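You operate a simulated robot arm through the tools that you are given. There is no shell and no other tool. Be economical: measure what you need, move in short steps, check, and stop when the job is done.

You run a simulated two-armed robot. Do the job below in one go: nothing can be reset, and whatever is moved stays where it is left.

Task
Take the gold square tube and put it on the plywood board on rack 30. Take the silver short tube from the near end of the carpeted bench and leave it on the white insert. Take the black square tube on the top of the carpeted bench and put it away on the third shelf of rack 30 from the bottom. Stack the pale grey box that says "Y36" from the top of the carpeted bench on top of the pale grey box that says "Y25". Take the black socket from the top of the carpeted bench and leave it on top of the black lamp base. Pick up the green nut driver from the top of the carpeted bench with one hand, pass it to the other hand and put it on the free bench left of the cord reel. The order is free. Set down upright: black socket.

The check looks at the end state, three seconds after you hand in, the way a careful person would. Anything else that was tipped, shoved, dropped, spilled or broken makes it a failure.

Robot
Two 6-joint arms with two-finger grippers on one trunk, on a base that drives. Base frame: it is fixed to the floor where the robot stands at the start and does not move with it; the origin is under the middle of the robot, x ahead of it, y to its left, z up; the surface under the hand at the start is at about z = 1260. Lengths are in mm, angles in degrees, forces in N, time in s.
The left shoulder is at the start at [30, 178, 1188], the right one opposite. With the tool pointing down near the work surface each hand reaches from about 100 to 800 mm from the robot's upright axis, wherever it stands, measured 20 degrees to its own side. Places, roughly: black lamp base (15x15x6 cm) [-1500, 2500, 800]; black socket [-1750, 3000, 750]; black square tube [-1500, 3250, 750]; free bench left of the cord reel (12x15 cm) [-3240, 4940, 840]; gold square tube [500, 0, 1250]; nut driver [-1250, 2750, 1000]; pale grey box [-1750, 3000, 1000]; plywood board on rack 30 [700, -100, 700]; short tube [-1250, 3000, 750]; third shelf of rack 30 [700, 200, 1300]; white insert (4x4x2 cm) [-1200, 3100, 800]. Payload 2.54 kg a hand.
Tool frame (each hand has its own): the origin (TCP) lies between the finger pads and is the grasp point; the fingertips stand 30 mm ahead of it; z points along the fingers, y is the line along which they close. Largest opening 116 mm; the body of the gripper starts 95 mm behind the TCP.
Orientation is that of the tool frame in the base frame, as [roll, pitch, yaw] about the fixed x, y, z axes, in that order (R = Rz(yaw) Ry(pitch) Rx(roll)). With the fingers straight down and closing along the base's y, the tool's x points along the base's -x, its y along +y and its z along -z.

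Tools
- The arms move only by the tool drive_tool. It takes "left_plan", "right_plan" or both (then of equal length, played together; a hand with none holds still); each is a list of rows, each a list of 6 numbers: the shift along the base's x, y, z in mm, then the turn, a rotation vector about the base's x, y, z in rad. In form: [[x, y, z, rx, ry, rz], ...]. A call has 1 to 12 rows; each row shifts and turns the commanded pose from where the row before left it. "left_fingers" and "right_fingers" are, for a hand that has rows, the closure, from 0 (fully open) to 1 (shut), set as the call begins (left out, the last holds). Rows are played at 5 a second. More than 50 mm and 8.6 degrees between two rows, or a gripper value outside its range, and nothing of the call is played. Where a pose cannot be reached the arm comes as near as it can. A force on the tool above 40 N (or 10 N above the force at the start of the call, whichever is more), or a blocked arm, ends the call early, and 0.2 s more pass. The fingers move at their own pace (about 153 mm/s each) and stop on an object; they squeeze with about 28 N. The grip force told is the motor's: it shows also when the fingers shut on nothing. Time passes only in rows, and 0.2 s behind the last, so rows that do not move let the fingers close. It gives the time, the measured TCP pose, the force on the tool (base axes), the opening and the grip force at its end, in the units of the frame above (readings bear some noise), with the torque about the TCP (base axes, N m) and any sound that the robot's microphone picked up.
- Cameras (640 x 400 px; columns grow to the right, rows downward): "scene" is now at [42.5, 13.2, 1901.9]; the picture's right is [0.15, -0.99, 0.00], its down [-0.81, -0.12, -0.58] and it looks along [0.58, 0.08, -0.81] (base axes); focal length 262 px, centre (320, 200). "left" rides on the left gripper at [69, 15, -122] in its tool frame; the picture's right is [-0.21, 0.98, 0.00], its down [-0.83, -0.18, -0.53] and it looks along [-0.52, -0.11, 0.85] (tool axes); focal length 251 px, centre (320, 200). "right" rides on the right gripper at [69, -15, -122] in its tool frame; the picture's right is [0.21, 0.98, 0.00], its down [-0.83, 0.18, -0.53] and it looks along [-0.52, 0.11, 0.85] (tool axes); focal length 251 px, centre (320, 200).
- capture(camera): a new picture of that camera. No time passes.
- raise_lower(by): slides the trunk up (or, below 0, down) by that many mm; the arms and the scene camera ride with it, the base frame stays. It gives what a move gives, with no picture.
- base_move(legs): drives the robot by 1 to 6 legs, each [ahead, left, turn to the left] in mm, mm and degrees, along the robot's own axes; the way and the turn of a leg run together, so that a leg with both is an arc; at most 1500 mm and 180 degrees a leg. The arms and the cameras ride along, it lands a little off, and it stops where it bumps. It gives what a move gives.
- pan_tilt(pan, tilt): turns the head with the scene camera to pan (to the left, within 143 degrees either way) and tilt (down, from -29 to 69), counted from straight ahead of the robot. It gives what a move gives.
- probe_pixels(camera, pixels): for up to 12 pixels [column, row] of the newest picture of that camera ("zoom" is the newest enlarged one), the place [x, y, z] in the base frame of the surface seen there, good to about 3 mm. No time passes.
- enlarge(camera, box): a new picture of the part [left, top, right, bottom] of that camera's present view, enlarged. No time passes.
- job_done(): hands the job in; it is judged then, once.

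Keep the steps short. Do not move on a guess: measure, check each grasp and each placing, and mend mistakes. In all there are 131 turns and 154 pictures (those below and enlarged ones count). Leave the grippers open and the arms clear of the work at the hand-in unless told otherwise, and finish with a single line.

The tools are called after "Emit:" as a command line: name --argument value ..., lists and objects as JSON in quotes. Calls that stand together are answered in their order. drive_tool: Moves the arms, as the interface text tells. Its arguments: {"type":"object","properties":{"left_plan":{"type":"array","items":{"type":"array","items":{"type":"number"}}},"left_fingers":{"type":"number"},"right_plan":{"type":"array","items":{"type":"array","items":{"type":"number"}}},"right_fingers":{"type":"number"}},"required":[]} The other tools are called the same way: raise_lower (by) slides the trunk up or down; base_move (legs) drives the base; pan_tilt (pan, tilt) turns the head that bears the scene camera; capture (camera) takes a picture; probe_pixels (camera, pixels) gives the place of the surface under pixels of a picture; enlarge (camera, box) takes an enlarged picture of a part of a camera's view; job_done () hands the job in.

At the start:

```text
t: 0.0
left_eef_pos: [321.3, 347.9, 1552.4]
left_tcp_rot: [179.9, 0.0, 180.0]
left_contact_force: [-0.4, -0.1, -0.1]
left_wrist_torque: [-0.01, -0.01, -0.03]
left_opening: 115.9
left_gripper_force: 0.0
right_eef_pos: [427.6, -37.2, 1507.7]
right_tcp_rot: [-180.0, 0.0, -180.0]
right_contact_force: [0.2, 0.0, -0.4]
right_wrist_torque: [-0.02, -0.01, -0.01]
right_opening: 116.1
right_gripper_force: 0.0
trunk travel left (down, up): [-400.0, 140.0]
robot x, y, heading: [-0.3, 1.3, 0.2]
head pan, tilt: [8.3, 54.4]
```

scene: 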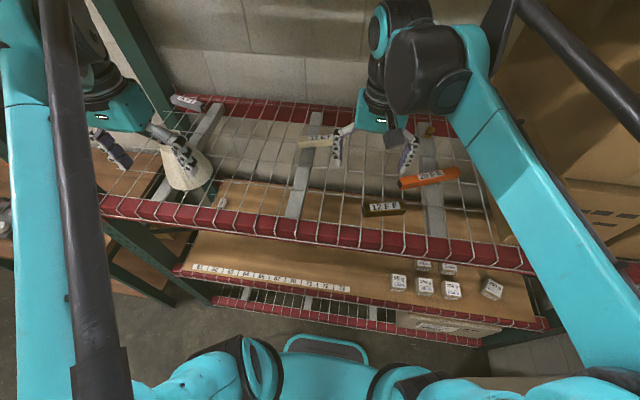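
right: 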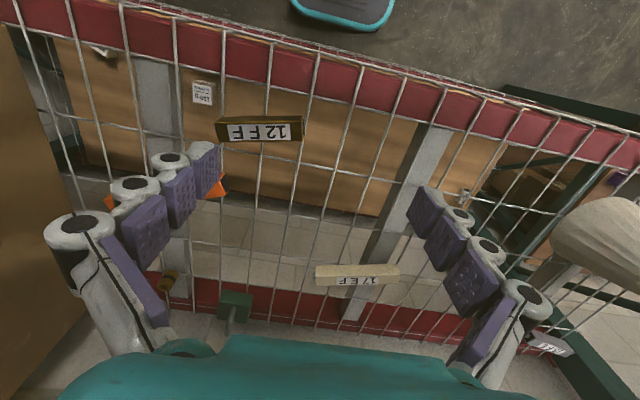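
left: 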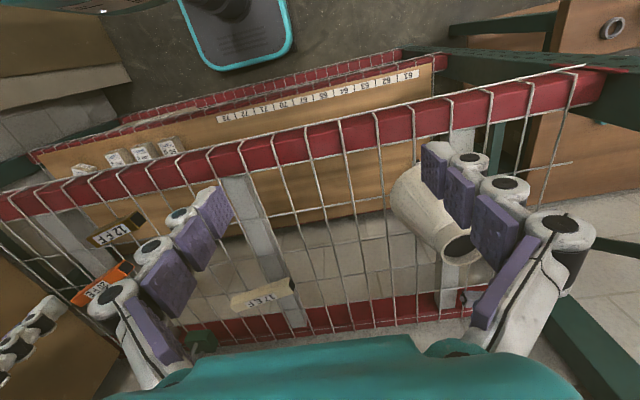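

I see a wire shelf with several labelled tubes; I'll enlarge to identify the gold one and the board under it.

Emit:
enlarge --camera "scene" --box '[280, 100, 480, 225]'

Emit:
enlarge --camera "scene" --box '[160, 200, 560, 380]'

Emit:
probe_pixels --camera "scene" --pixels '[[384, 209], [362, 209], [404, 208], [428, 178], [320, 142], [250, 255], [300, 265], [400, 265], [420, 325], [240, 310], [230, 165], [340, 238]]'

```text
3.20 times, centred on (380, 162) of scene
```

zoom: 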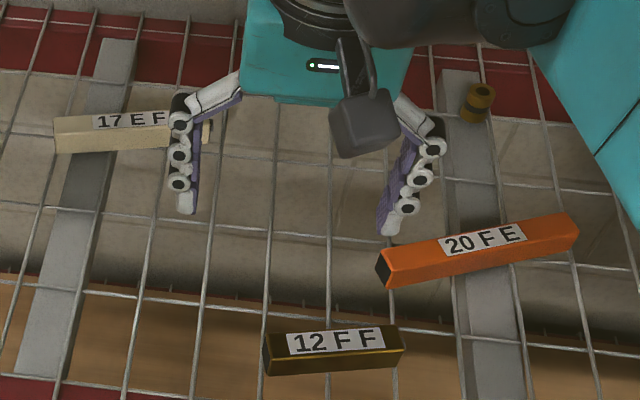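

```text
1.60 times, centred on (360, 290) of scene
```

zoom: 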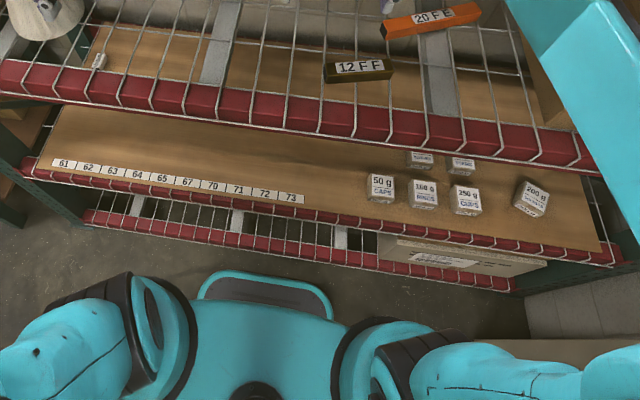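

```text
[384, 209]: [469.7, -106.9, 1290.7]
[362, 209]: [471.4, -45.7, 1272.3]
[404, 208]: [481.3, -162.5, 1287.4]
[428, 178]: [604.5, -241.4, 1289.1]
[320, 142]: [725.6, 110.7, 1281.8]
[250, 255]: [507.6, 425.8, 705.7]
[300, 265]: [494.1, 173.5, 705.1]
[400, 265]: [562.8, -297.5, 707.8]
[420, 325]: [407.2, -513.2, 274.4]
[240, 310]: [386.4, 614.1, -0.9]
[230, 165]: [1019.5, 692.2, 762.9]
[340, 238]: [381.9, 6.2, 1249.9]
```

The gold tube is "12 F F" around (470,-107). I'll measure its outline in the zoom before gripping.

Emit:
enlarge --camera "scene" --box '[350, 190, 414, 230]'

Emit:
enlarge --camera "right" --box '[200, 95, 328, 175]'

```text
10.00 times, centred on (382, 210) of scene
```

zoom: 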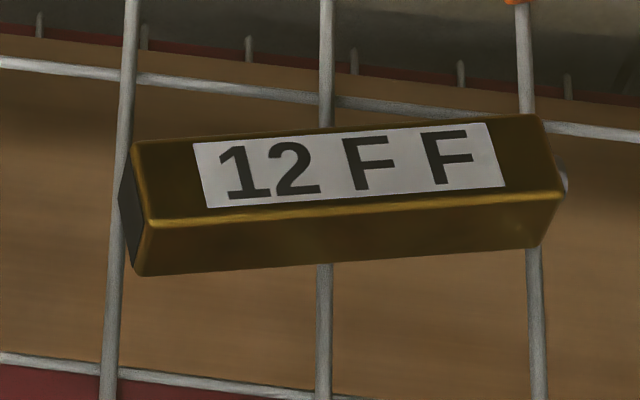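

```text
5.00 times, centred on (264, 135) of right
```

zoom: 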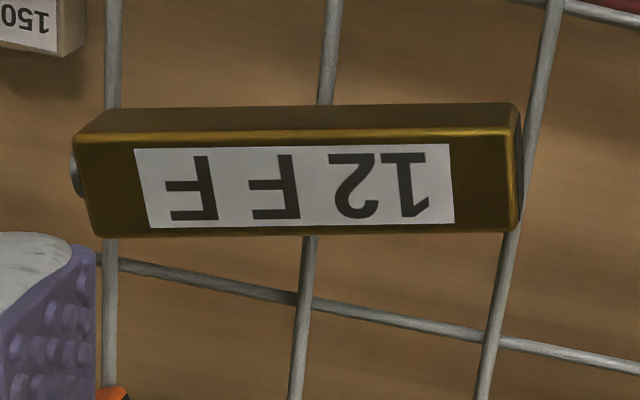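

Emit:
probe_pixels --camera "zoom" --pixels '[[88, 148], [505, 140], [98, 230], [512, 222], [300, 185], [300, 112], [300, 127], [312, 270], [540, 340], [75, 170]]'

```text
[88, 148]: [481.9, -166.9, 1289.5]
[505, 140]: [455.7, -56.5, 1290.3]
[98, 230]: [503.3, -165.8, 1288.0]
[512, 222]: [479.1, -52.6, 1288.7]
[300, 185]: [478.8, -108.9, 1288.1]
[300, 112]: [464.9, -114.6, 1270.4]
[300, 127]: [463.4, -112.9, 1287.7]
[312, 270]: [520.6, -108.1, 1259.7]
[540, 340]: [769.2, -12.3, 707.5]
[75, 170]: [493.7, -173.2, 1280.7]
```

Tube centre ≈(480,-110), top 1289, axis 12.5° off y. I'll turn the right hand -77.5° and go above it, staying high.

Emit:
drive_tool --right_plan '[[5.2, -7.3, 0, 0, 0, -0.13526], [5.2, -7.3, 0, 0, 0, -0.13526], [5.2, -7.3, 0, 0, 0, -0.13526], [5.2, -7.3, 0, 0, 0, -0.13526], [5.2, -7.3, 0, 0, 0, -0.13526], [5.2, -7.3, 0, 0, 0, -0.13526], [5.2, -7.3, 0, 0, 0, -0.13526], [5.2, -7.3, 0, 0, 0, -0.13526], [5.2, -7.3, 0, 0, 0, -0.13526], [5.6, -7.1, 0, 0, 0, -0.13526], [0, 0, 0, 0, 0, 0]]' --right_fingers 0.3

```text
t: 2.4
left_eef_pos: [320.2, 346.4, 1552.9]
left_tcp_rot: [-180.0, 0.0, -180.0]
left_contact_force: [0.8, -0.8, -0.2]
left_wrist_torque: [-0.01, -0.01, 0.01]
left_opening: 116.3
left_gripper_force: 0.1
right_eef_pos: [480.2, -109.6, 1509.6]
right_tcp_rot: [-179.9, 0.0, 102.5]
right_contact_force: [0.1, 0.3, -0.6]
right_wrist_torque: [0.03, 0.02, 0.02]
right_opening: 81.4
right_gripper_force: 0.1
trunk travel left (down, up): [-400.0, 140.0]
robot x, y, heading: [2.2, 1.2, 0.0]
head pan, tilt: [8.3, 54.4]
```

Pose reached. Descending to 1340 and checking with the wrist camera.

Emit:
drive_tool --right_plan '[[0, 0, -45, 0, 0, 0], [0, 0, -45, 0, 0, 0], [0, 0, -45, 0, 0, 0], [0, 0, -35, 0, 0, 0], [0, 0, 0, 0, 0, 0]]'

Emit:
capture --camera "right"

```text
t: 3.6
left_eef_pos: [320.8, 348.3, 1553.4]
left_tcp_rot: [180.0, 0.0, -180.0]
left_contact_force: [-0.3, 0.4, -0.5]
left_wrist_torque: [0.0, 0.03, 0.02]
left_opening: 115.9
left_gripper_force: 0.0
right_eef_pos: [478.8, -110.6, 1337.4]
right_tcp_rot: [-179.9, 0.0, 102.6]
right_contact_force: [0.7, -1.1, -0.1]
right_wrist_torque: [0.04, -0.01, 0.0]
right_opening: 81.2
right_gripper_force: 0.0
trunk travel left (down, up): [-400.0, 140.0]
robot x, y, heading: [0.8, 0.0, 0.3]
head pan, tilt: [8.3, 54.4]
```

```text
146 pictures are left
```

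right: 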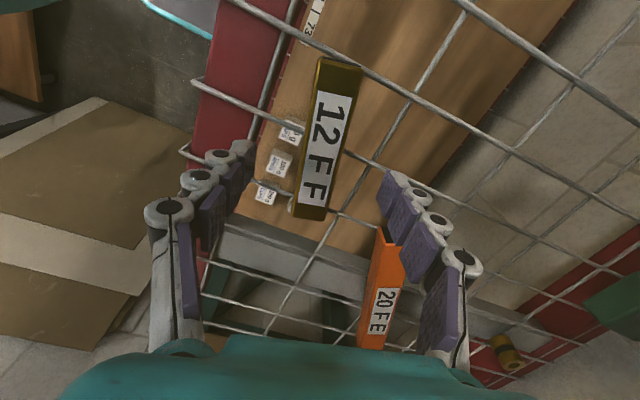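

Tube is centred between the fingers (tube ~(325,140), fingers ~255/385). Descend to 1294 and close.

Emit:
drive_tool --right_plan '[[0.5, 0, -23, 0, 0, 0], [0.5, 0, -20, 0, 0, 0], [0, 0, 0, 0, 0, 0]]'

Emit:
drive_tool --right_plan '[[0, 0, 0, 0, 0, 0], [0, 0, 0, 0, 0, 0], [0, 0, 0, 0, 0, 0]]' --right_fingers 1

```text
t: 4.4
left_eef_pos: [320.8, 347.6, 1553.8]
left_tcp_rot: [-180.0, 0.0, -180.0]
left_contact_force: [-0.4, 0.5, -0.3]
left_wrist_torque: [-0.01, 0.0, 0.01]
left_opening: 115.8
left_gripper_force: 0.1
right_eef_pos: [479.7, -111.1, 1295.0]
right_tcp_rot: [-179.9, 0.0, 102.4]
right_contact_force: [0.0, -0.1, -0.5]
right_wrist_torque: [-0.03, 0.04, -0.01]
right_opening: 81.3
right_gripper_force: 0.0
trunk travel left (down, up): [-400.0, 140.0]
robot x, y, heading: [-1.3, -0.1, 0.0]
head pan, tilt: [8.3, 54.4]
```

```text
t: 5.2
left_eef_pos: [320.6, 348.4, 1552.7]
left_tcp_rot: [180.0, -0.1, -180.0]
left_contact_force: [-0.5, 0.6, 0.2]
left_wrist_torque: [-0.03, 0.01, -0.01]
left_opening: 115.9
left_gripper_force: 0.1
right_eef_pos: [480.7, -111.9, 1295.9]
right_tcp_rot: [-179.9, -0.1, 102.5]
right_contact_force: [0.0, -0.8, 0.3]
right_wrist_torque: [-0.01, 0.01, 0.02]
right_opening: 29.0
right_gripper_force: 27.9
trunk travel left (down, up): [-400.0, 140.0]
robot x, y, heading: [-0.9, -0.3, 0.1]
head pan, tilt: [8.3, 54.4]
```

Gripped (29 mm, 28 N). Lift 100 mm, then back out of the rack.

Emit:
drive_tool --right_plan '[[0, 0, 25, 0, 0, 0], [0, 0, 25, 0, 0, 0], [0, 0, 40, 0, 0, 0], [0, 0, 40, 0, 0, 0]]'

Emit:
base_move --legs '[[-400, 0, 0]]'

Emit:
pan_tilt --pan 0 --tilt 50

Emit:
capture --camera "scene"

```text
t: 6.2
left_eef_pos: [320.4, 347.7, 1553.6]
left_tcp_rot: [180.0, 0.1, -179.9]
left_contact_force: [0.2, -0.6, -0.3]
left_wrist_torque: [-0.01, -0.01, -0.04]
left_opening: 116.0
left_gripper_force: 0.0
right_eef_pos: [481.9, -108.7, 1426.4]
right_tcp_rot: [-180.0, 0.0, 102.5]
right_contact_force: [1.0, -0.4, -0.4]
right_wrist_torque: [0.01, 0.01, 0.0]
right_opening: 28.9
right_gripper_force: 28.0
trunk travel left (down, up): [-400.0, 140.0]
robot x, y, heading: [-0.4, 0.9, -0.2]
head pan, tilt: [8.3, 54.4]
```

```text
t: 8.7
left_eef_pos: [-78.3, 348.4, 1553.4]
left_tcp_rot: [180.0, 0.0, 180.0]
left_contact_force: [0.1, 0.9, -0.7]
left_wrist_torque: [-0.02, -0.03, 0.0]
left_opening: 116.0
left_gripper_force: 0.1
right_eef_pos: [83.6, -110.1, 1425.3]
right_tcp_rot: [179.9, 0.0, 102.5]
right_contact_force: [-0.3, 0.6, -0.3]
right_wrist_torque: [-0.03, 0.0, 0.01]
right_opening: 29.2
right_gripper_force: 28.0
trunk travel left (down, up): [-400.0, 140.0]
robot x, y, heading: [-400.3, 2.6, -0.1]
head pan, tilt: [8.3, 54.4]
```

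```text
t: 9.4
left_eef_pos: [-78.9, 347.3, 1553.3]
left_tcp_rot: [180.0, 0.0, -180.0]
left_contact_force: [-0.4, 0.3, -1.3]
left_wrist_torque: [-0.01, -0.02, -0.03]
left_opening: 116.0
left_gripper_force: 0.1
right_eef_pos: [81.5, -108.8, 1425.8]
right_tcp_rot: [179.9, 0.0, 102.5]
right_contact_force: [0.5, 0.3, -0.8]
right_wrist_torque: [-0.04, 0.01, -0.01]
right_opening: 28.9
right_gripper_force: 28.7
trunk travel left (down, up): [-400.0, 140.0]
robot x, y, heading: [-400.2, -3.6, 0.0]
head pan, tilt: [0.0, 50.0]
```

```text
145 pictures are left
```

scene: 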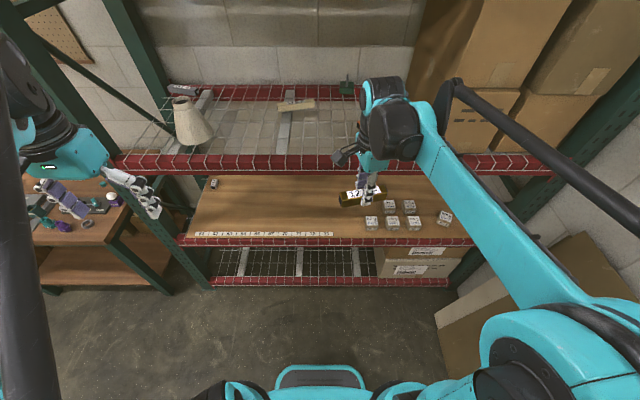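

Clear of the rack. I'll measure the plywood's free space and the shelf front before lowering.

Emit:
probe_pixels --camera "scene" --pixels '[[280, 220], [280, 234], [280, 200], [300, 241], [371, 221], [390, 206], [300, 187], [300, 162], [215, 183], [330, 226], [300, 283]]'

Emit:
raise_lower --by -400

```text
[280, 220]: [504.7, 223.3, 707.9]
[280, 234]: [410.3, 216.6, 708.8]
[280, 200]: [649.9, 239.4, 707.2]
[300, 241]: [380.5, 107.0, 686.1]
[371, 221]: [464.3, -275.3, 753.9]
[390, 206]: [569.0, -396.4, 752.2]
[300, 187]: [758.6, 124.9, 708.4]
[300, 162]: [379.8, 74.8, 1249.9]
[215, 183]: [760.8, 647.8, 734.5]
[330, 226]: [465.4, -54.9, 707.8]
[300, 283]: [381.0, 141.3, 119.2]
```

```text
t: 13.2
left_eef_pos: [-78.8, 348.6, 1153.2]
left_tcp_rot: [180.0, 0.0, 180.0]
left_contact_force: [0.0, 0.4, 0.0]
left_wrist_torque: [0.01, 0.0, 0.02]
left_opening: 115.9
left_gripper_force: 0.0
right_eef_pos: [83.5, -109.2, 1025.6]
right_tcp_rot: [-179.9, -0.1, 102.5]
right_contact_force: [-0.2, -0.9, -1.0]
right_wrist_torque: [0.0, -0.02, -0.03]
right_opening: 29.1
right_gripper_force: 28.6
trunk travel left (down, up): [0.0, 540.0]
robot x, y, heading: [-399.0, 1.7, -0.1]
head pan, tilt: [0.0, 50.0]
```

Plywood z≈708, free around (540, 0). Lower the right hand to ~790 and pull the left hand's height out of consideration; then look at the elbow height.

Emit:
drive_tool --right_plan '[[0, 11, -47, 0, 0, 0], [0, 11, -47, 0, 0, 0], [0, 11, -47, 0, 0, 0], [0, 11, -47, 0, 0, 0], [0, 11, -47, 0, 0, 0], [0, 0, 0, 0, 0, 0]]'

Emit:
capture --camera "scene"

Emit:
capture --camera "left"

```text
t: 14.6
left_eef_pos: [-79.3, 347.3, 1154.0]
left_tcp_rot: [179.9, 0.0, -180.0]
left_contact_force: [-0.5, -0.5, 0.8]
left_wrist_torque: [-0.01, 0.0, 0.02]
left_opening: 115.7
left_gripper_force: 0.0
right_eef_pos: [82.5, -54.6, 791.7]
right_tcp_rot: [179.9, 0.1, 102.4]
right_contact_force: [0.6, 0.7, -0.6]
right_wrist_torque: [0.05, 0.01, 0.02]
right_opening: 29.1
right_gripper_force: 28.2
trunk travel left (down, up): [0.0, 540.0]
robot x, y, heading: [-399.2, 0.6, -0.4]
head pan, tilt: [0.0, 50.0]
```

```text
144 pictures are left
```

scene: 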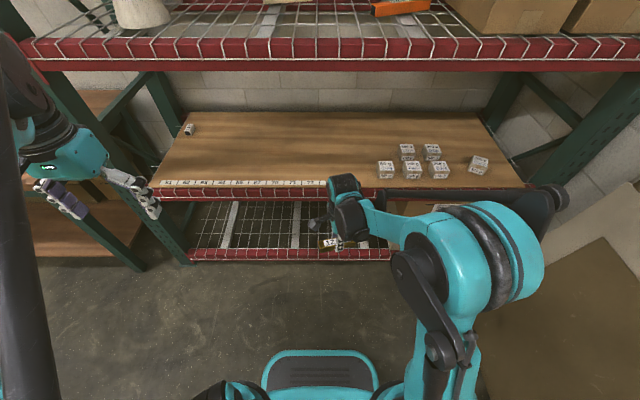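

```text
143 pictures are left
```

left: 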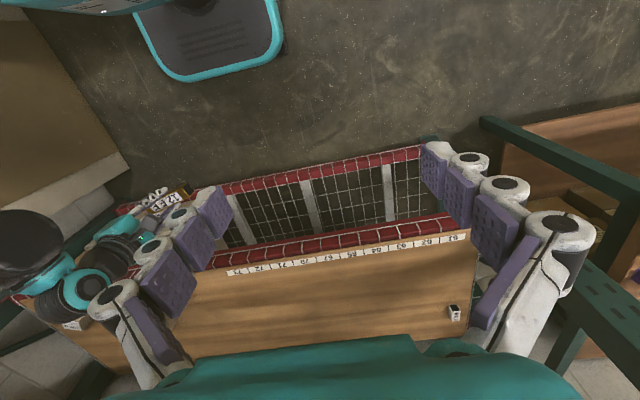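

Emit:
probe_pixels --camera "scene" --pixels '[[348, 182], [352, 215], [390, 215], [465, 235], [500, 240], [530, 265], [560, 193], [332, 243], [430, 290]]'

```text
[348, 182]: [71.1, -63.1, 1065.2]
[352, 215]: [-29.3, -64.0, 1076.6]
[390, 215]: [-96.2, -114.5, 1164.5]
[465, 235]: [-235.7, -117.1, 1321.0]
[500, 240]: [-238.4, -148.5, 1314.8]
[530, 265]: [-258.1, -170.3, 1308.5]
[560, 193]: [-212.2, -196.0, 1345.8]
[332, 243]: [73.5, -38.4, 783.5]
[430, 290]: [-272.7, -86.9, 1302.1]
```

Elbow stays well ahead of the shelf lip if I extend: forearm passes at about z 1100 under the 1230 lip. Extend the hand 170 mm, then drive 288 mm forward.

Emit:
drive_tool --right_plan '[[43, 12, 0, 0, 0, 0], [43, 12, 0, 0, 0, 0], [43, 12, 0, 0, 0, 0], [43, 12, 0, 0, 0, 0], [0, 0, 0, 0, 0, 0]]'

Emit:
capture --camera "scene"

```text
t: 15.8
left_eef_pos: [-78.6, 349.7, 1152.6]
left_tcp_rot: [-179.9, 0.0, -180.0]
left_contact_force: [-0.4, -0.1, -0.3]
left_wrist_torque: [0.03, 0.03, 0.03]
left_opening: 116.2
left_gripper_force: 0.1
right_eef_pos: [255.0, -8.4, 792.8]
right_tcp_rot: [-180.0, 0.0, 102.6]
right_contact_force: [-0.4, -0.1, -1.5]
right_wrist_torque: [0.0, -0.04, -0.01]
right_opening: 28.9
right_gripper_force: 27.2
trunk travel left (down, up): [0.0, 540.0]
robot x, y, heading: [-400.1, 3.2, 0.1]
head pan, tilt: [0.0, 50.0]
```

```text
142 pictures are left
```

scene: 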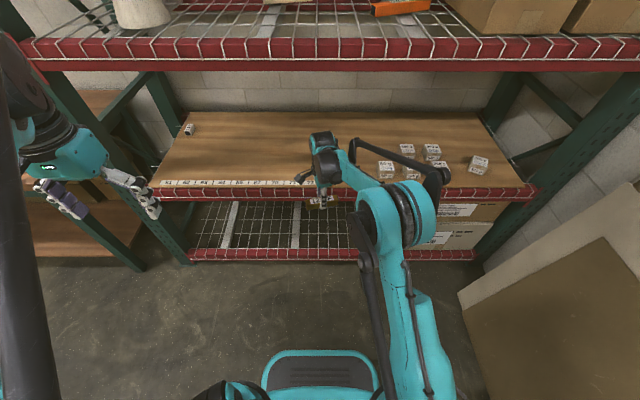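

Emit:
probe_pixels --camera "scene" --pixels '[[405, 185], [440, 180], [365, 140], [325, 135], [320, 205]]'

Emit:
base_move --legs '[[270, 0, 0]]'

Emit:
capture --camera "scene"

```text
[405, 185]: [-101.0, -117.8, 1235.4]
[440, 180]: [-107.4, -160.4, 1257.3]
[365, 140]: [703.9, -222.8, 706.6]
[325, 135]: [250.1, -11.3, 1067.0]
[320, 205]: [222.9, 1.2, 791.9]
```

```text
t: 17.8
left_eef_pos: [201.4, 348.7, 1152.8]
left_tcp_rot: [180.0, -0.1, -180.0]
left_contact_force: [0.4, -0.3, -0.4]
left_wrist_torque: [-0.02, 0.02, -0.01]
left_opening: 116.1
left_gripper_force: 0.1
right_eef_pos: [534.8, -7.6, 791.3]
right_tcp_rot: [-179.8, 0.0, 102.5]
right_contact_force: [0.1, 0.0, -2.0]
right_wrist_torque: [-0.02, 0.02, -0.02]
right_opening: 28.7
right_gripper_force: 27.6
trunk travel left (down, up): [0.0, 540.0]
robot x, y, heading: [-119.4, 1.9, -0.1]
head pan, tilt: [0.0, 50.0]
```

```text
141 pictures are left
```

scene: 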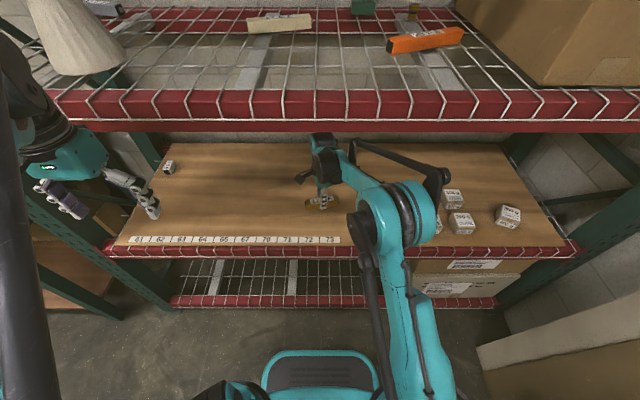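

Over the free board area. Lower to just above contact (tube bottom is 33 below TCP → touch at ≈741).

Emit:
drive_tool --right_plan '[[0, 0, -25, 0, 0, 0], [0, 0, -19, 0, 0, 0], [0, 0, -4, 0, 0, 0], [0, 0, 0, 0, 0, 0]]'

Emit:
capture --camera "right"

```text
t: 18.8
left_eef_pos: [199.7, 348.1, 1154.0]
left_tcp_rot: [-180.0, 0.0, 180.0]
left_contact_force: [0.1, -0.3, 0.2]
left_wrist_torque: [0.01, 0.0, -0.03]
left_opening: 115.9
left_gripper_force: 0.0
right_eef_pos: [534.0, -6.9, 742.8]
right_tcp_rot: [-179.9, 0.0, 102.5]
right_contact_force: [0.4, 0.0, 0.6]
right_wrist_torque: [0.05, 0.01, -0.01]
right_opening: 29.0
right_gripper_force: 27.9
trunk travel left (down, up): [0.0, 540.0]
robot x, y, heading: [-120.0, -1.5, 0.1]
head pan, tilt: [0.0, 50.0]
```

```text
140 pictures are left
```

right: 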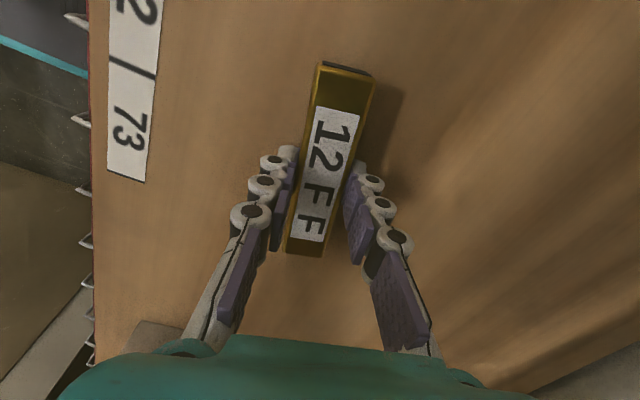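

Nearly touching. Creep down until contact force shows.

Emit:
drive_tool --right_plan '[[0, 0, -1.5, 0, 0, 0], [0, 0, -1.5, 0, 0, 0], [0, 0, 0, 0, 0, 0]]'

```text
t: 19.6
left_eef_pos: [198.8, 347.9, 1153.4]
left_tcp_rot: [180.0, 0.1, 180.0]
left_contact_force: [1.2, 1.2, 0.3]
left_wrist_torque: [0.0, -0.02, 0.0]
left_opening: 116.1
left_gripper_force: 0.1
right_eef_pos: [534.0, -6.4, 742.2]
right_tcp_rot: [179.9, 0.0, 102.6]
right_contact_force: [4.8, 0.1, 20.1]
right_wrist_torque: [-0.01, -0.21, 0.0]
right_opening: 29.4
right_gripper_force: 27.7
trunk travel left (down, up): [0.0, 540.0]
robot x, y, heading: [-120.4, -1.8, -0.0]
head pan, tilt: [0.0, 50.0]
```

Contact (20 N). Ease up 1 mm, open, then lift straight up and check.

Emit:
drive_tool --right_plan '[[0, 0, 1.5, 0, 0, 0], [0, 0, 0, 0, 0, 0]]'

Emit:
drive_tool --right_plan '[[0, 0, 0, 0, 0, 0], [0, 0, 0, 0, 0, 0], [0, 0, 30, 0, 0, 0], [0, 0, 30, 0, 0, 0], [0, 0, 0, 0, 0, 0]]' --right_fingers 0.4

Emit:
capture --camera "right"

```text
t: 20.2
left_eef_pos: [200.0, 347.4, 1152.0]
left_tcp_rot: [-179.9, 0.0, 180.0]
left_contact_force: [-0.6, -0.1, 1.1]
left_wrist_torque: [-0.02, -0.02, 0.01]
left_opening: 116.1
left_gripper_force: 0.1
right_eef_pos: [533.7, -7.0, 742.0]
right_tcp_rot: [180.0, 0.0, 102.5]
right_contact_force: [0.5, -0.2, 1.2]
right_wrist_torque: [-0.14, -0.07, 0.02]
right_opening: 29.0
right_gripper_force: 27.6
trunk travel left (down, up): [0.0, 540.0]
robot x, y, heading: [-121.0, -0.6, 0.0]
head pan, tilt: [0.0, 50.0]
```

```text
t: 21.4
left_eef_pos: [199.4, 348.9, 1153.1]
left_tcp_rot: [-180.0, 0.0, 179.9]
left_contact_force: [-0.2, -0.3, 0.5]
left_wrist_torque: [-0.03, -0.02, -0.01]
left_opening: 116.1
left_gripper_force: 0.0
right_eef_pos: [534.4, -8.0, 802.4]
right_tcp_rot: [180.0, 0.1, 102.5]
right_contact_force: [0.0, -0.5, 0.8]
right_wrist_torque: [0.02, -0.02, 0.02]
right_opening: 69.6
right_gripper_force: 0.2
trunk travel left (down, up): [0.0, 540.0]
robot x, y, heading: [-120.2, -0.7, -0.1]
head pan, tilt: [0.0, 50.0]
```

```text
139 pictures are left
```

right: 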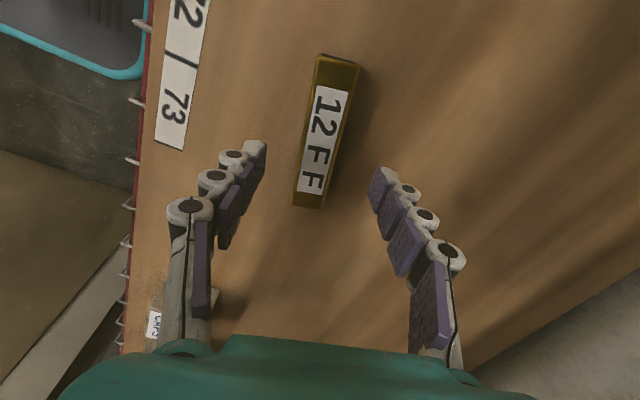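

Tube lies flat on the board. Back out 600 mm, raise the trunk, tuck the right hand, and look around to the left.

Emit:
base_move --legs '[[-600, 0, 0]]'

Emit:
raise_lower --by 300

Emit:
drive_tool --right_plan '[[-48, -12, 0, 0, 0, 0.1353], [-48, -12, 0, 0, 0, 0.1353], [-48, -12, 0, 0, 0, 0.1353], [-48, -12, 0, 0, 0, 0.1353], [-48, -12, 0, 0, 0, 0.1353], [-40, -12, 0, 0, 0, 0.1353], [0, -12, 20, 0, 0, 0.1353], [0, -12, 20, 0, 0, 0.1353], [0, -12, 20, 0, 0, 0.1353], [0, -12, 20, 0, 0, 0.1353]]'

Emit:
pan_tilt --pan 100 --tilt 25

Emit:
capture --camera "scene"

```text
t: 24.8
left_eef_pos: [-404.6, 348.7, 1153.7]
left_tcp_rot: [179.9, 0.0, -180.0]
left_contact_force: [-0.8, -0.6, -0.3]
left_wrist_torque: [0.0, -0.01, 0.0]
left_opening: 116.1
left_gripper_force: 0.1
right_eef_pos: [-68.7, -7.1, 801.5]
right_tcp_rot: [180.0, 0.0, 102.7]
right_contact_force: [0.5, 0.4, 0.2]
right_wrist_torque: [-0.01, -0.03, 0.0]
right_opening: 69.5
right_gripper_force: 0.1
trunk travel left (down, up): [0.0, 540.0]
robot x, y, heading: [-725.3, -0.5, 0.1]
head pan, tilt: [0.0, 50.0]
```

```text
t: 27.8
left_eef_pos: [-405.1, 348.0, 1451.5]
left_tcp_rot: [-180.0, -0.1, -179.9]
left_contact_force: [-0.8, 0.1, 0.6]
left_wrist_torque: [0.0, -0.01, 0.03]
left_opening: 115.8
left_gripper_force: 0.0
right_eef_pos: [-70.4, -7.3, 1101.7]
right_tcp_rot: [180.0, 0.0, 102.6]
right_contact_force: [0.5, 0.3, -0.5]
right_wrist_torque: [0.01, 0.02, 0.0]
right_opening: 69.5
right_gripper_force: 0.1
trunk travel left (down, up): [-300.0, 240.0]
robot x, y, heading: [-725.7, -0.5, -0.1]
head pan, tilt: [0.0, 50.0]
```

```text
t: 30.0
left_eef_pos: [-403.4, 347.9, 1453.5]
left_tcp_rot: [-179.9, 0.0, -179.9]
left_contact_force: [0.0, 0.0, 0.1]
left_wrist_torque: [-0.01, 0.02, -0.01]
left_opening: 116.3
left_gripper_force: 0.0
right_eef_pos: [-350.1, -128.0, 1183.6]
right_tcp_rot: [180.0, -0.1, -179.7]
right_contact_force: [0.1, 0.5, 0.4]
right_wrist_torque: [0.01, 0.02, 0.01]
right_opening: 69.7
right_gripper_force: 0.1
trunk travel left (down, up): [-300.0, 240.0]
robot x, y, heading: [-723.7, -0.5, 0.1]
head pan, tilt: [0.0, 50.0]
```

```text
t: 31.7
left_eef_pos: [-403.7, 347.8, 1453.2]
left_tcp_rot: [180.0, 0.0, -179.9]
left_contact_force: [-0.5, -0.5, 0.6]
left_wrist_torque: [0.0, -0.01, -0.03]
left_opening: 116.1
left_gripper_force: 0.1
right_eef_pos: [-349.4, -128.0, 1182.7]
right_tcp_rot: [-180.0, -0.1, -179.9]
right_contact_force: [0.7, -0.2, -0.6]
right_wrist_torque: [0.0, 0.0, -0.01]
right_opening: 69.7
right_gripper_force: 0.1
trunk travel left (down, up): [-300.0, 240.0]
robot x, y, heading: [-723.0, -1.8, 0.2]
head pan, tilt: [100.0, 25.0]
```

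```text
138 pictures are left
```

scene: 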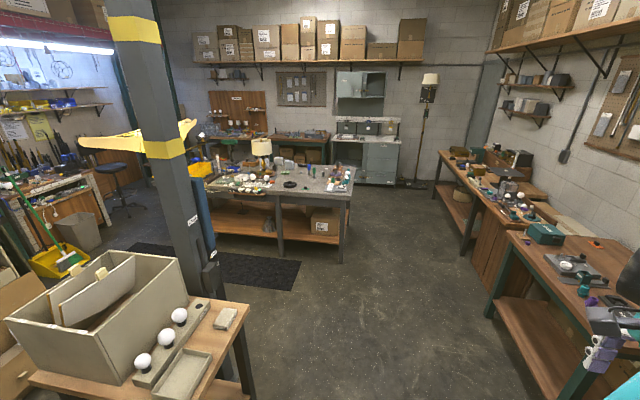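

I see the carpeted bench centre (around (275,180)). Probe its extents and obstacles.

Emit:
probe_pixels --camera "scene" --pixels '[[205, 185], [342, 190], [350, 170], [220, 165], [342, 255], [225, 345], [490, 225], [440, 155], [435, 230], [250, 275], [195, 270], [410, 180]]'

Emit:
enlarge --camera "scene" --box '[190, 120, 370, 232]'

```text
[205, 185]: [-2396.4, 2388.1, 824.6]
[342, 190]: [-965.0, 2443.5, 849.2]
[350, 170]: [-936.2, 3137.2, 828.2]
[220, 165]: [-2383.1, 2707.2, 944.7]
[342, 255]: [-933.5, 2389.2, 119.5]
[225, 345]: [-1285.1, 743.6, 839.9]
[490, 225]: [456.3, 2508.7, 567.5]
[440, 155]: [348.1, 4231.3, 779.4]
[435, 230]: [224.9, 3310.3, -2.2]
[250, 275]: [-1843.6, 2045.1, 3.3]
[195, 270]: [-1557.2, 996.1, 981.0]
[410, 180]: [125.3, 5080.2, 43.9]
```

```text
3.56 times, centred on (280, 176) of scene
```

zoom: 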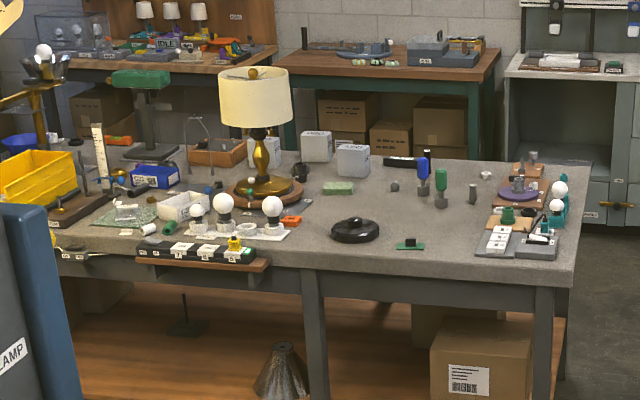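

Bench spans x −2400…−935, y 2390…3150+, top ≈825. I'll drive to its near (east) end via the clear aisle: to x≈−420, turn left, go up 2700.

Emit:
base_move --legs '[[300, 0, 0], [0, 0, 90], [1400, 0, 0]]'

Emit:
pan_tilt --pan 35 --tilt 30

Emit:
capture --camera "scene"

```text
t: 44.1
left_eef_pos: [-759.7, 1704.7, 1453.3]
left_tcp_rot: [179.9, 0.0, -90.1]
left_contact_force: [0.5, -0.9, 0.1]
left_wrist_torque: [-0.02, 0.01, 0.01]
left_opening: 116.0
left_gripper_force: 0.0
right_eef_pos: [-283.4, 1759.5, 1181.9]
right_tcp_rot: [179.9, 0.1, -90.0]
right_contact_force: [-0.3, 0.2, -0.2]
right_wrist_torque: [-0.01, -0.03, -0.01]
right_opening: 69.6
right_gripper_force: 0.0
trunk travel left (down, up): [-300.0, 240.0]
robot x, y, heading: [-408.6, 1384.3, 89.7]
head pan, tilt: [100.0, 25.0]
```

```text
t: 45.4
left_eef_pos: [-759.7, 1704.0, 1453.6]
left_tcp_rot: [-180.0, 0.0, -90.1]
left_contact_force: [-0.6, -0.6, 0.5]
left_wrist_torque: [0.0, -0.01, 0.03]
left_opening: 116.0
left_gripper_force: 0.1
right_eef_pos: [-283.8, 1759.2, 1183.4]
right_tcp_rot: [-180.0, 0.0, -90.0]
right_contact_force: [0.0, 0.0, -0.1]
right_wrist_torque: [0.01, -0.02, -0.01]
right_opening: 69.6
right_gripper_force: 0.1
trunk travel left (down, up): [-300.0, 240.0]
robot x, y, heading: [-412.4, 1386.9, 90.0]
head pan, tilt: [35.0, 30.0]
```

```text
136 pictures are left
```

scene: 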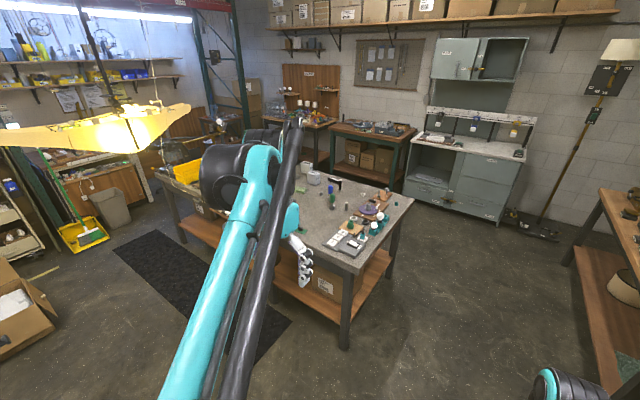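

Path is clear. Continue 1400 ahead and turn to face the bench's near end.

Emit:
base_move --legs '[[1400, 0, 0], [0, 0, 90]]'

Emit:
pan_tilt --pan 0 --tilt 35

Emit:
capture --camera "scene"

Emit:
enlarge --camera "scene" --box '[240, 100, 400, 300]'

```text
t: 56.2
left_eef_pos: [-739.3, 2416.2, 1453.6]
left_tcp_rot: [180.0, 0.0, 1.6]
left_contact_force: [1.0, -0.3, 0.5]
left_wrist_torque: [-0.04, -0.01, 0.0]
left_opening: 116.2
left_gripper_force: 0.0
right_eef_pos: [-806.0, 2891.1, 1183.9]
right_tcp_rot: [-179.9, -0.1, 1.6]
right_contact_force: [-0.1, 0.4, -0.3]
right_wrist_torque: [0.04, -0.05, 0.03]
right_opening: 69.8
right_gripper_force: 0.1
trunk travel left (down, up): [-300.0, 240.0]
robot x, y, heading: [-422.3, 2771.5, -178.4]
head pan, tilt: [35.0, 30.0]
```

```text
t: 57.2
left_eef_pos: [-739.9, 2415.8, 1452.9]
left_tcp_rot: [180.0, -0.1, 1.6]
left_contact_force: [0.0, -0.6, 0.4]
left_wrist_torque: [0.04, 0.02, 0.0]
left_opening: 115.8
left_gripper_force: 0.2
right_eef_pos: [-804.4, 2890.3, 1182.3]
right_tcp_rot: [179.9, 0.0, 1.6]
right_contact_force: [-0.1, -0.6, 0.6]
right_wrist_torque: [0.01, 0.01, 0.02]
right_opening: 69.4
right_gripper_force: 0.0
trunk travel left (down, up): [-300.0, 240.0]
robot x, y, heading: [-428.2, 2773.3, -178.4]
head pan, tilt: [0.0, 35.0]
```

```text
135 pictures are left
```

scene: 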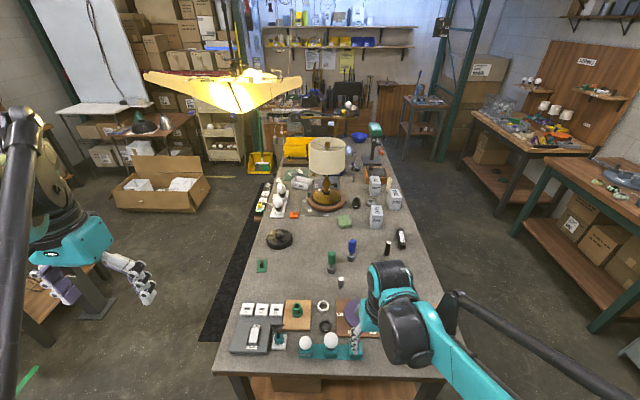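

```text
2.00 times, centred on (320, 200) of scene
```

zoom: 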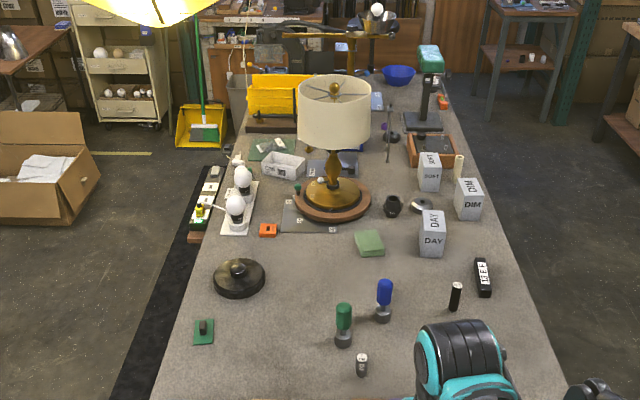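

Clear overview: green nut driver stands at scene (332,262), short tubes at (340,282) and (388,247), black tube at (401,238). The right arm hides part of the bench; move it up and right.

Emit:
drive_tool --right_plan '[[15, 30, 45, 0, 0, 0], [15, 30, 45, 0, 0, 0], [15, 30, 45, 0, 0, 0], [15, 30, 45, 0, 0, 0], [15, 30, 45, 0, 0, 0], [15, 30, 45, 0, 0, 0]]'

Emit:
pan_tilt --pan -5 --tilt 48

Emit:
capture --camera "scene"

Emit:
enlarge --camera "scene" --box '[190, 180, 510, 380]'

```text
refused: row 1 steps farther than a row can; nothing moved
```

```text
t: 57.9
left_eef_pos: [-738.6, 2416.0, 1453.3]
left_tcp_rot: [179.9, 0.0, 1.5]
left_contact_force: [0.7, -0.1, -0.1]
left_wrist_torque: [-0.02, 0.0, 0.0]
left_opening: 116.1
left_gripper_force: 0.1
right_eef_pos: [-805.5, 2890.2, 1182.7]
right_tcp_rot: [180.0, 0.1, 1.6]
right_contact_force: [0.8, -0.4, 0.2]
right_wrist_torque: [0.01, 0.03, -0.02]
right_opening: 69.6
right_gripper_force: 0.0
trunk travel left (down, up): [-300.0, 240.0]
robot x, y, heading: [-427.6, 2773.0, -178.3]
head pan, tilt: [-5.0, 48.0]
```

```text
133 pictures are left
```

scene: 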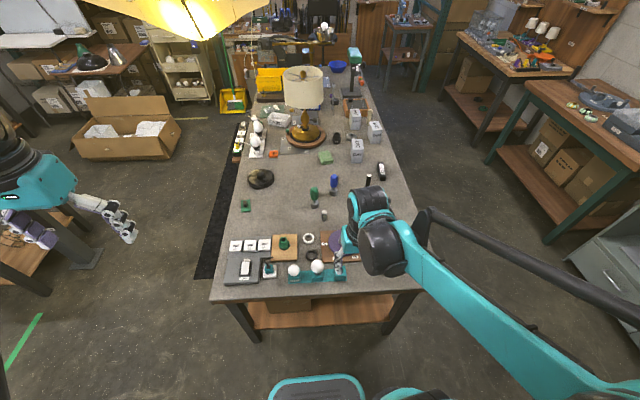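

```text
2.00 times, centred on (350, 280) of scene
```

zoom: 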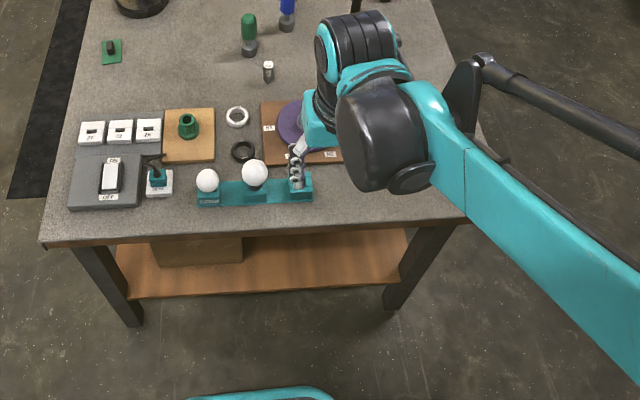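

Emit:
drive_tool --right_plan '[[10, 30, 38, 0, 0, 0], [10, 30, 38, 0, 0, 0], [10, 30, 38, 0, 0, 0], [10, 30, 38, 0, 0, 0], [10, 30, 38, 0, 0, 0], [10, 30, 38, 0, 0, 0], [10, 30, 38, 0, 0, 0]]'

Emit:
capture --camera "scene"

Emit:
enlarge --camera "scene" --box '[210, 170, 450, 320]'

```text
t: 59.5
left_eef_pos: [-739.1, 2417.1, 1453.8]
left_tcp_rot: [180.0, 0.1, 1.6]
left_contact_force: [-0.7, -0.8, -0.1]
left_wrist_torque: [0.03, 0.0, 0.01]
left_opening: 115.8
left_gripper_force: 0.0
right_eef_pos: [-733.2, 3103.5, 1448.6]
right_tcp_rot: [-180.0, 0.1, 1.5]
right_contact_force: [0.3, -0.2, 0.0]
right_wrist_torque: [-0.01, -0.03, 0.02]
right_opening: 69.6
right_gripper_force: 0.1
trunk travel left (down, up): [-300.0, 240.0]
robot x, y, heading: [-427.4, 2772.5, -178.5]
head pan, tilt: [-5.0, 48.0]
```

```text
131 pictures are left
```

scene: 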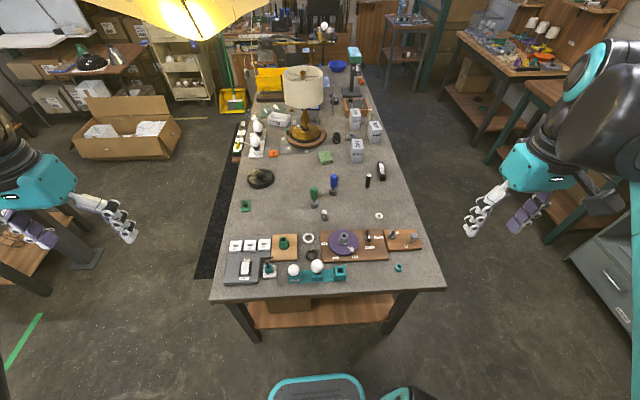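

```text
2.67 times, centred on (330, 245) of scene
```

zoom: 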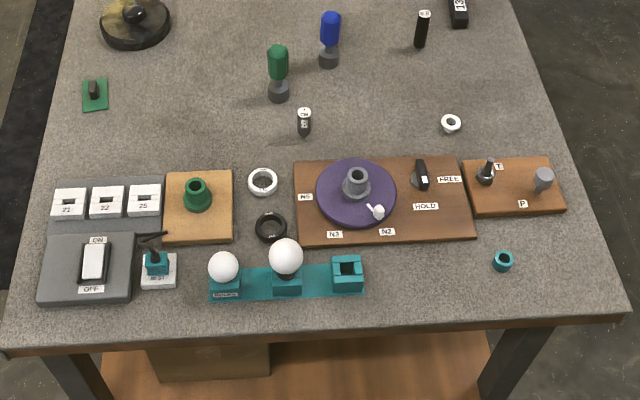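

Emit:
probe_pixels --camera "zoom" --pixels '[[450, 115], [304, 120], [304, 112], [543, 178], [278, 60], [278, 92], [420, 30], [145, 195], [262, 180], [135, 35], [350, 280], [450, 150]]'

Emit:
enlarge --camera "scene" --box '[300, 170, 400, 232]'

Emit:
enlarge --camera "scene" --box '[310, 90, 420, 180]'

```text
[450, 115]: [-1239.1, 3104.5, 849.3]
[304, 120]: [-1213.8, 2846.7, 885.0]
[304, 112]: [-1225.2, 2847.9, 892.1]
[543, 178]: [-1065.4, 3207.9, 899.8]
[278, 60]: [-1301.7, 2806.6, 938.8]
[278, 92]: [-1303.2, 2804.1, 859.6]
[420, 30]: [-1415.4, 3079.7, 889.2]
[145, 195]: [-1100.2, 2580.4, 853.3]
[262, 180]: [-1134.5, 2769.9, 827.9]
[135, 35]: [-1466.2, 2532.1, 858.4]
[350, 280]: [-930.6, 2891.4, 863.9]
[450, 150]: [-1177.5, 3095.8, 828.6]
```

```text
6.40 times, centred on (350, 201) of scene
```

zoom: 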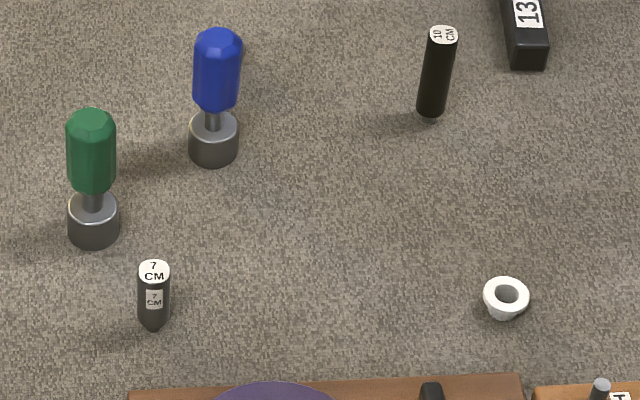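

```text
4.44 times, centred on (365, 135) of scene
```

zoom: 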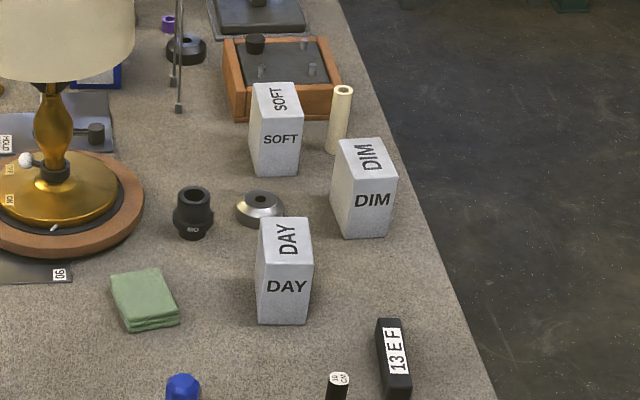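

Identified: silver "7 CM" tube at (-1222,2847) standing; white flanged insert at (-1239,3104), top ≈849; green nut driver at (-1303,2805). Move closer, align, and lower the trunk.

Emit:
base_move --legs '[[125, -150, -1.6]]'

Emit:
raise_lower --by -200

Emit:
pan_tilt --pan 0 --tilt 45

Emit:
capture --camera "scene"

Emit:
enlarge --camera "scene" --box '[270, 140, 430, 240]'

```text
t: 61.1
left_eef_pos: [-873.7, 2580.3, 1452.4]
left_tcp_rot: [180.0, -0.1, -0.1]
left_contact_force: [0.7, -0.9, -0.6]
left_wrist_torque: [-0.01, -0.03, 0.07]
left_opening: 115.8
left_gripper_force: 0.0
right_eef_pos: [-848.3, 3265.9, 1447.0]
right_tcp_rot: [180.0, 0.0, -0.1]
right_contact_force: [-0.9, -0.6, -0.6]
right_wrist_torque: [0.02, -0.04, 0.01]
right_opening: 69.4
right_gripper_force: 0.0
trunk travel left (down, up): [-300.0, 240.0]
robot x, y, heading: [-551.3, 2922.3, 180.1]
head pan, tilt: [-5.0, 48.0]
```

```text
t: 63.3
left_eef_pos: [-874.2, 2579.6, 1253.9]
left_tcp_rot: [-180.0, 0.0, -0.1]
left_contact_force: [0.4, 0.3, 1.0]
left_wrist_torque: [-0.02, -0.03, 0.03]
left_opening: 115.7
left_gripper_force: 0.1
right_eef_pos: [-848.5, 3264.8, 1249.0]
right_tcp_rot: [-180.0, 0.0, -0.1]
right_contact_force: [0.6, -0.1, 0.0]
right_wrist_torque: [0.04, -0.02, 0.03]
right_opening: 69.7
right_gripper_force: 0.1
trunk travel left (down, up): [-100.0, 440.0]
robot x, y, heading: [-552.5, 2927.1, 179.9]
head pan, tilt: [-5.0, 48.0]
```

```text
t: 64.0
left_eef_pos: [-873.5, 2579.1, 1253.5]
left_tcp_rot: [-180.0, 0.0, 0.0]
left_contact_force: [0.4, 0.1, 0.6]
left_wrist_torque: [0.0, -0.03, 0.03]
left_opening: 116.2
left_gripper_force: 0.2
right_eef_pos: [-847.9, 3264.7, 1247.4]
right_tcp_rot: [-179.9, 0.0, -0.3]
right_contact_force: [0.3, 0.0, 0.4]
right_wrist_torque: [-0.04, 0.0, 0.02]
right_opening: 69.0
right_gripper_force: 0.0
trunk travel left (down, up): [-100.0, 440.0]
robot x, y, heading: [-550.6, 2925.0, 179.4]
head pan, tilt: [0.0, 45.0]
```

```text
127 pictures are left
```

scene: 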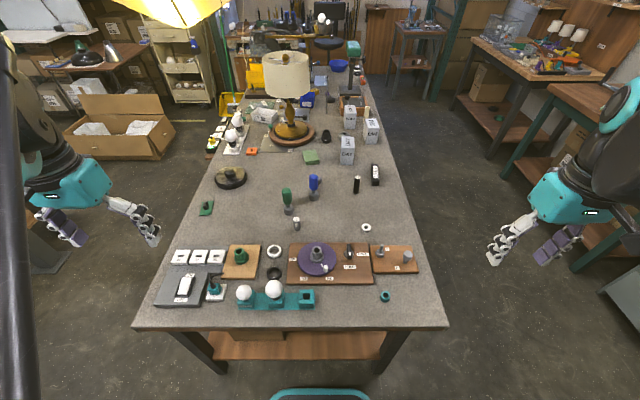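

```text
4.00 times, centred on (350, 190) of scene
```

zoom: 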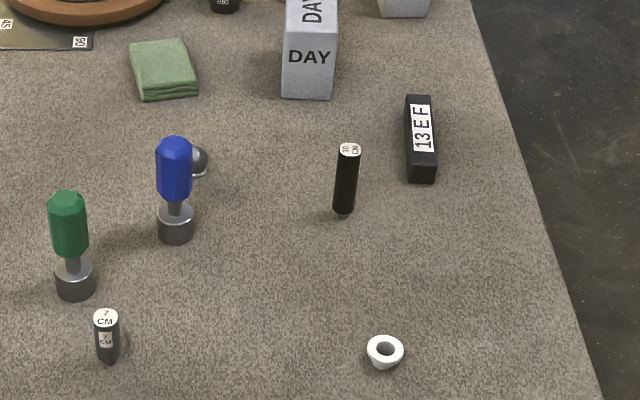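

Emit:
probe_pixels --camera "zoom" --pixels '[[105, 316], [106, 340], [107, 355], [96, 340], [117, 340], [70, 200], [70, 240], [75, 285], [385, 340], [372, 352], [398, 352], [384, 364]]'

```text
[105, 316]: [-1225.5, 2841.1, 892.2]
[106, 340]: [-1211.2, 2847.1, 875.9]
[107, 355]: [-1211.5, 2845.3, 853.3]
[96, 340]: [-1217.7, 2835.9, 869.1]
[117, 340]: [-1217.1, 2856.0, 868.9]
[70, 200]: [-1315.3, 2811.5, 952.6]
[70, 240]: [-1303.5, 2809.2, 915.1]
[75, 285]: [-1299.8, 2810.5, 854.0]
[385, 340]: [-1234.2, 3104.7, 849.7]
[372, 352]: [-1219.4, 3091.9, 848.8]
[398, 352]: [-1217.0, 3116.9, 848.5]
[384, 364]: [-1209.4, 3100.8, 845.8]
```

Tube axis ≈(-1222,2846), top 892. Move right hand above at z≈1095.

Emit:
drive_tool --right_plan '[[-31, -35, -12, 0, 0, 0], [-31, -35, -12, 0, 0, 0], [-31, -35, -12, 0, 0, 0], [-31, -35, -12, 0, 0, 0], [-31, -35, -12, 0, 0, 0], [-31, -35, -12, 0, 0, 0], [-31, -35, -12, 0, 0, 0], [-31, -35, -12, 0, 0, 0], [-31, -35, -12, 0, 0, 0], [-31, -35, -12, 0, 0, 0], [-31, -35, -12, 0, 0, 0], [-33, -34, -12, 0, 0, 0]]'

Emit:
drive_tool --right_plan '[[0, 0, -40, 0, 0, 0], [0, 0, -40, 0, 0, 0], [0, 0, -40, 0, 0, 0], [0, 0, 0, 0, 0, 0]]'

Emit:
capture --camera "right"

```text
t: 66.6
left_eef_pos: [-875.9, 2580.0, 1251.8]
left_tcp_rot: [180.0, -0.1, -0.2]
left_contact_force: [1.0, -0.2, -0.4]
left_wrist_torque: [0.01, -0.01, 0.03]
left_opening: 116.0
left_gripper_force: 0.1
right_eef_pos: [-1223.5, 2842.9, 1103.6]
right_tcp_rot: [-180.0, -0.1, -0.1]
right_contact_force: [-0.5, 0.2, -0.1]
right_wrist_torque: [0.0, -0.01, 0.0]
right_opening: 69.6
right_gripper_force: 0.1
trunk travel left (down, up): [-100.0, 440.0]
robot x, y, heading: [-552.0, 2930.2, 180.0]
head pan, tilt: [0.0, 45.0]
```

```text
t: 67.6
left_eef_pos: [-872.9, 2579.4, 1253.5]
left_tcp_rot: [-180.0, 0.0, -0.1]
left_contact_force: [0.7, 0.3, -0.1]
left_wrist_torque: [-0.02, 0.02, -0.03]
left_opening: 116.2
left_gripper_force: 0.1
right_eef_pos: [-1222.7, 2847.8, 985.8]
right_tcp_rot: [179.9, -0.1, -0.2]
right_contact_force: [0.1, -0.7, -1.0]
right_wrist_torque: [0.0, -0.02, -0.02]
right_opening: 69.5
right_gripper_force: 0.0
trunk travel left (down, up): [-100.0, 440.0]
robot x, y, heading: [-553.7, 2925.9, 180.0]
head pan, tilt: [0.0, 45.0]
```

```text
125 pictures are left
```

right: 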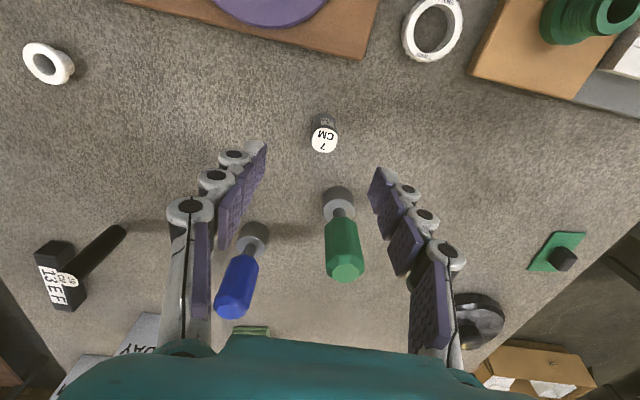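

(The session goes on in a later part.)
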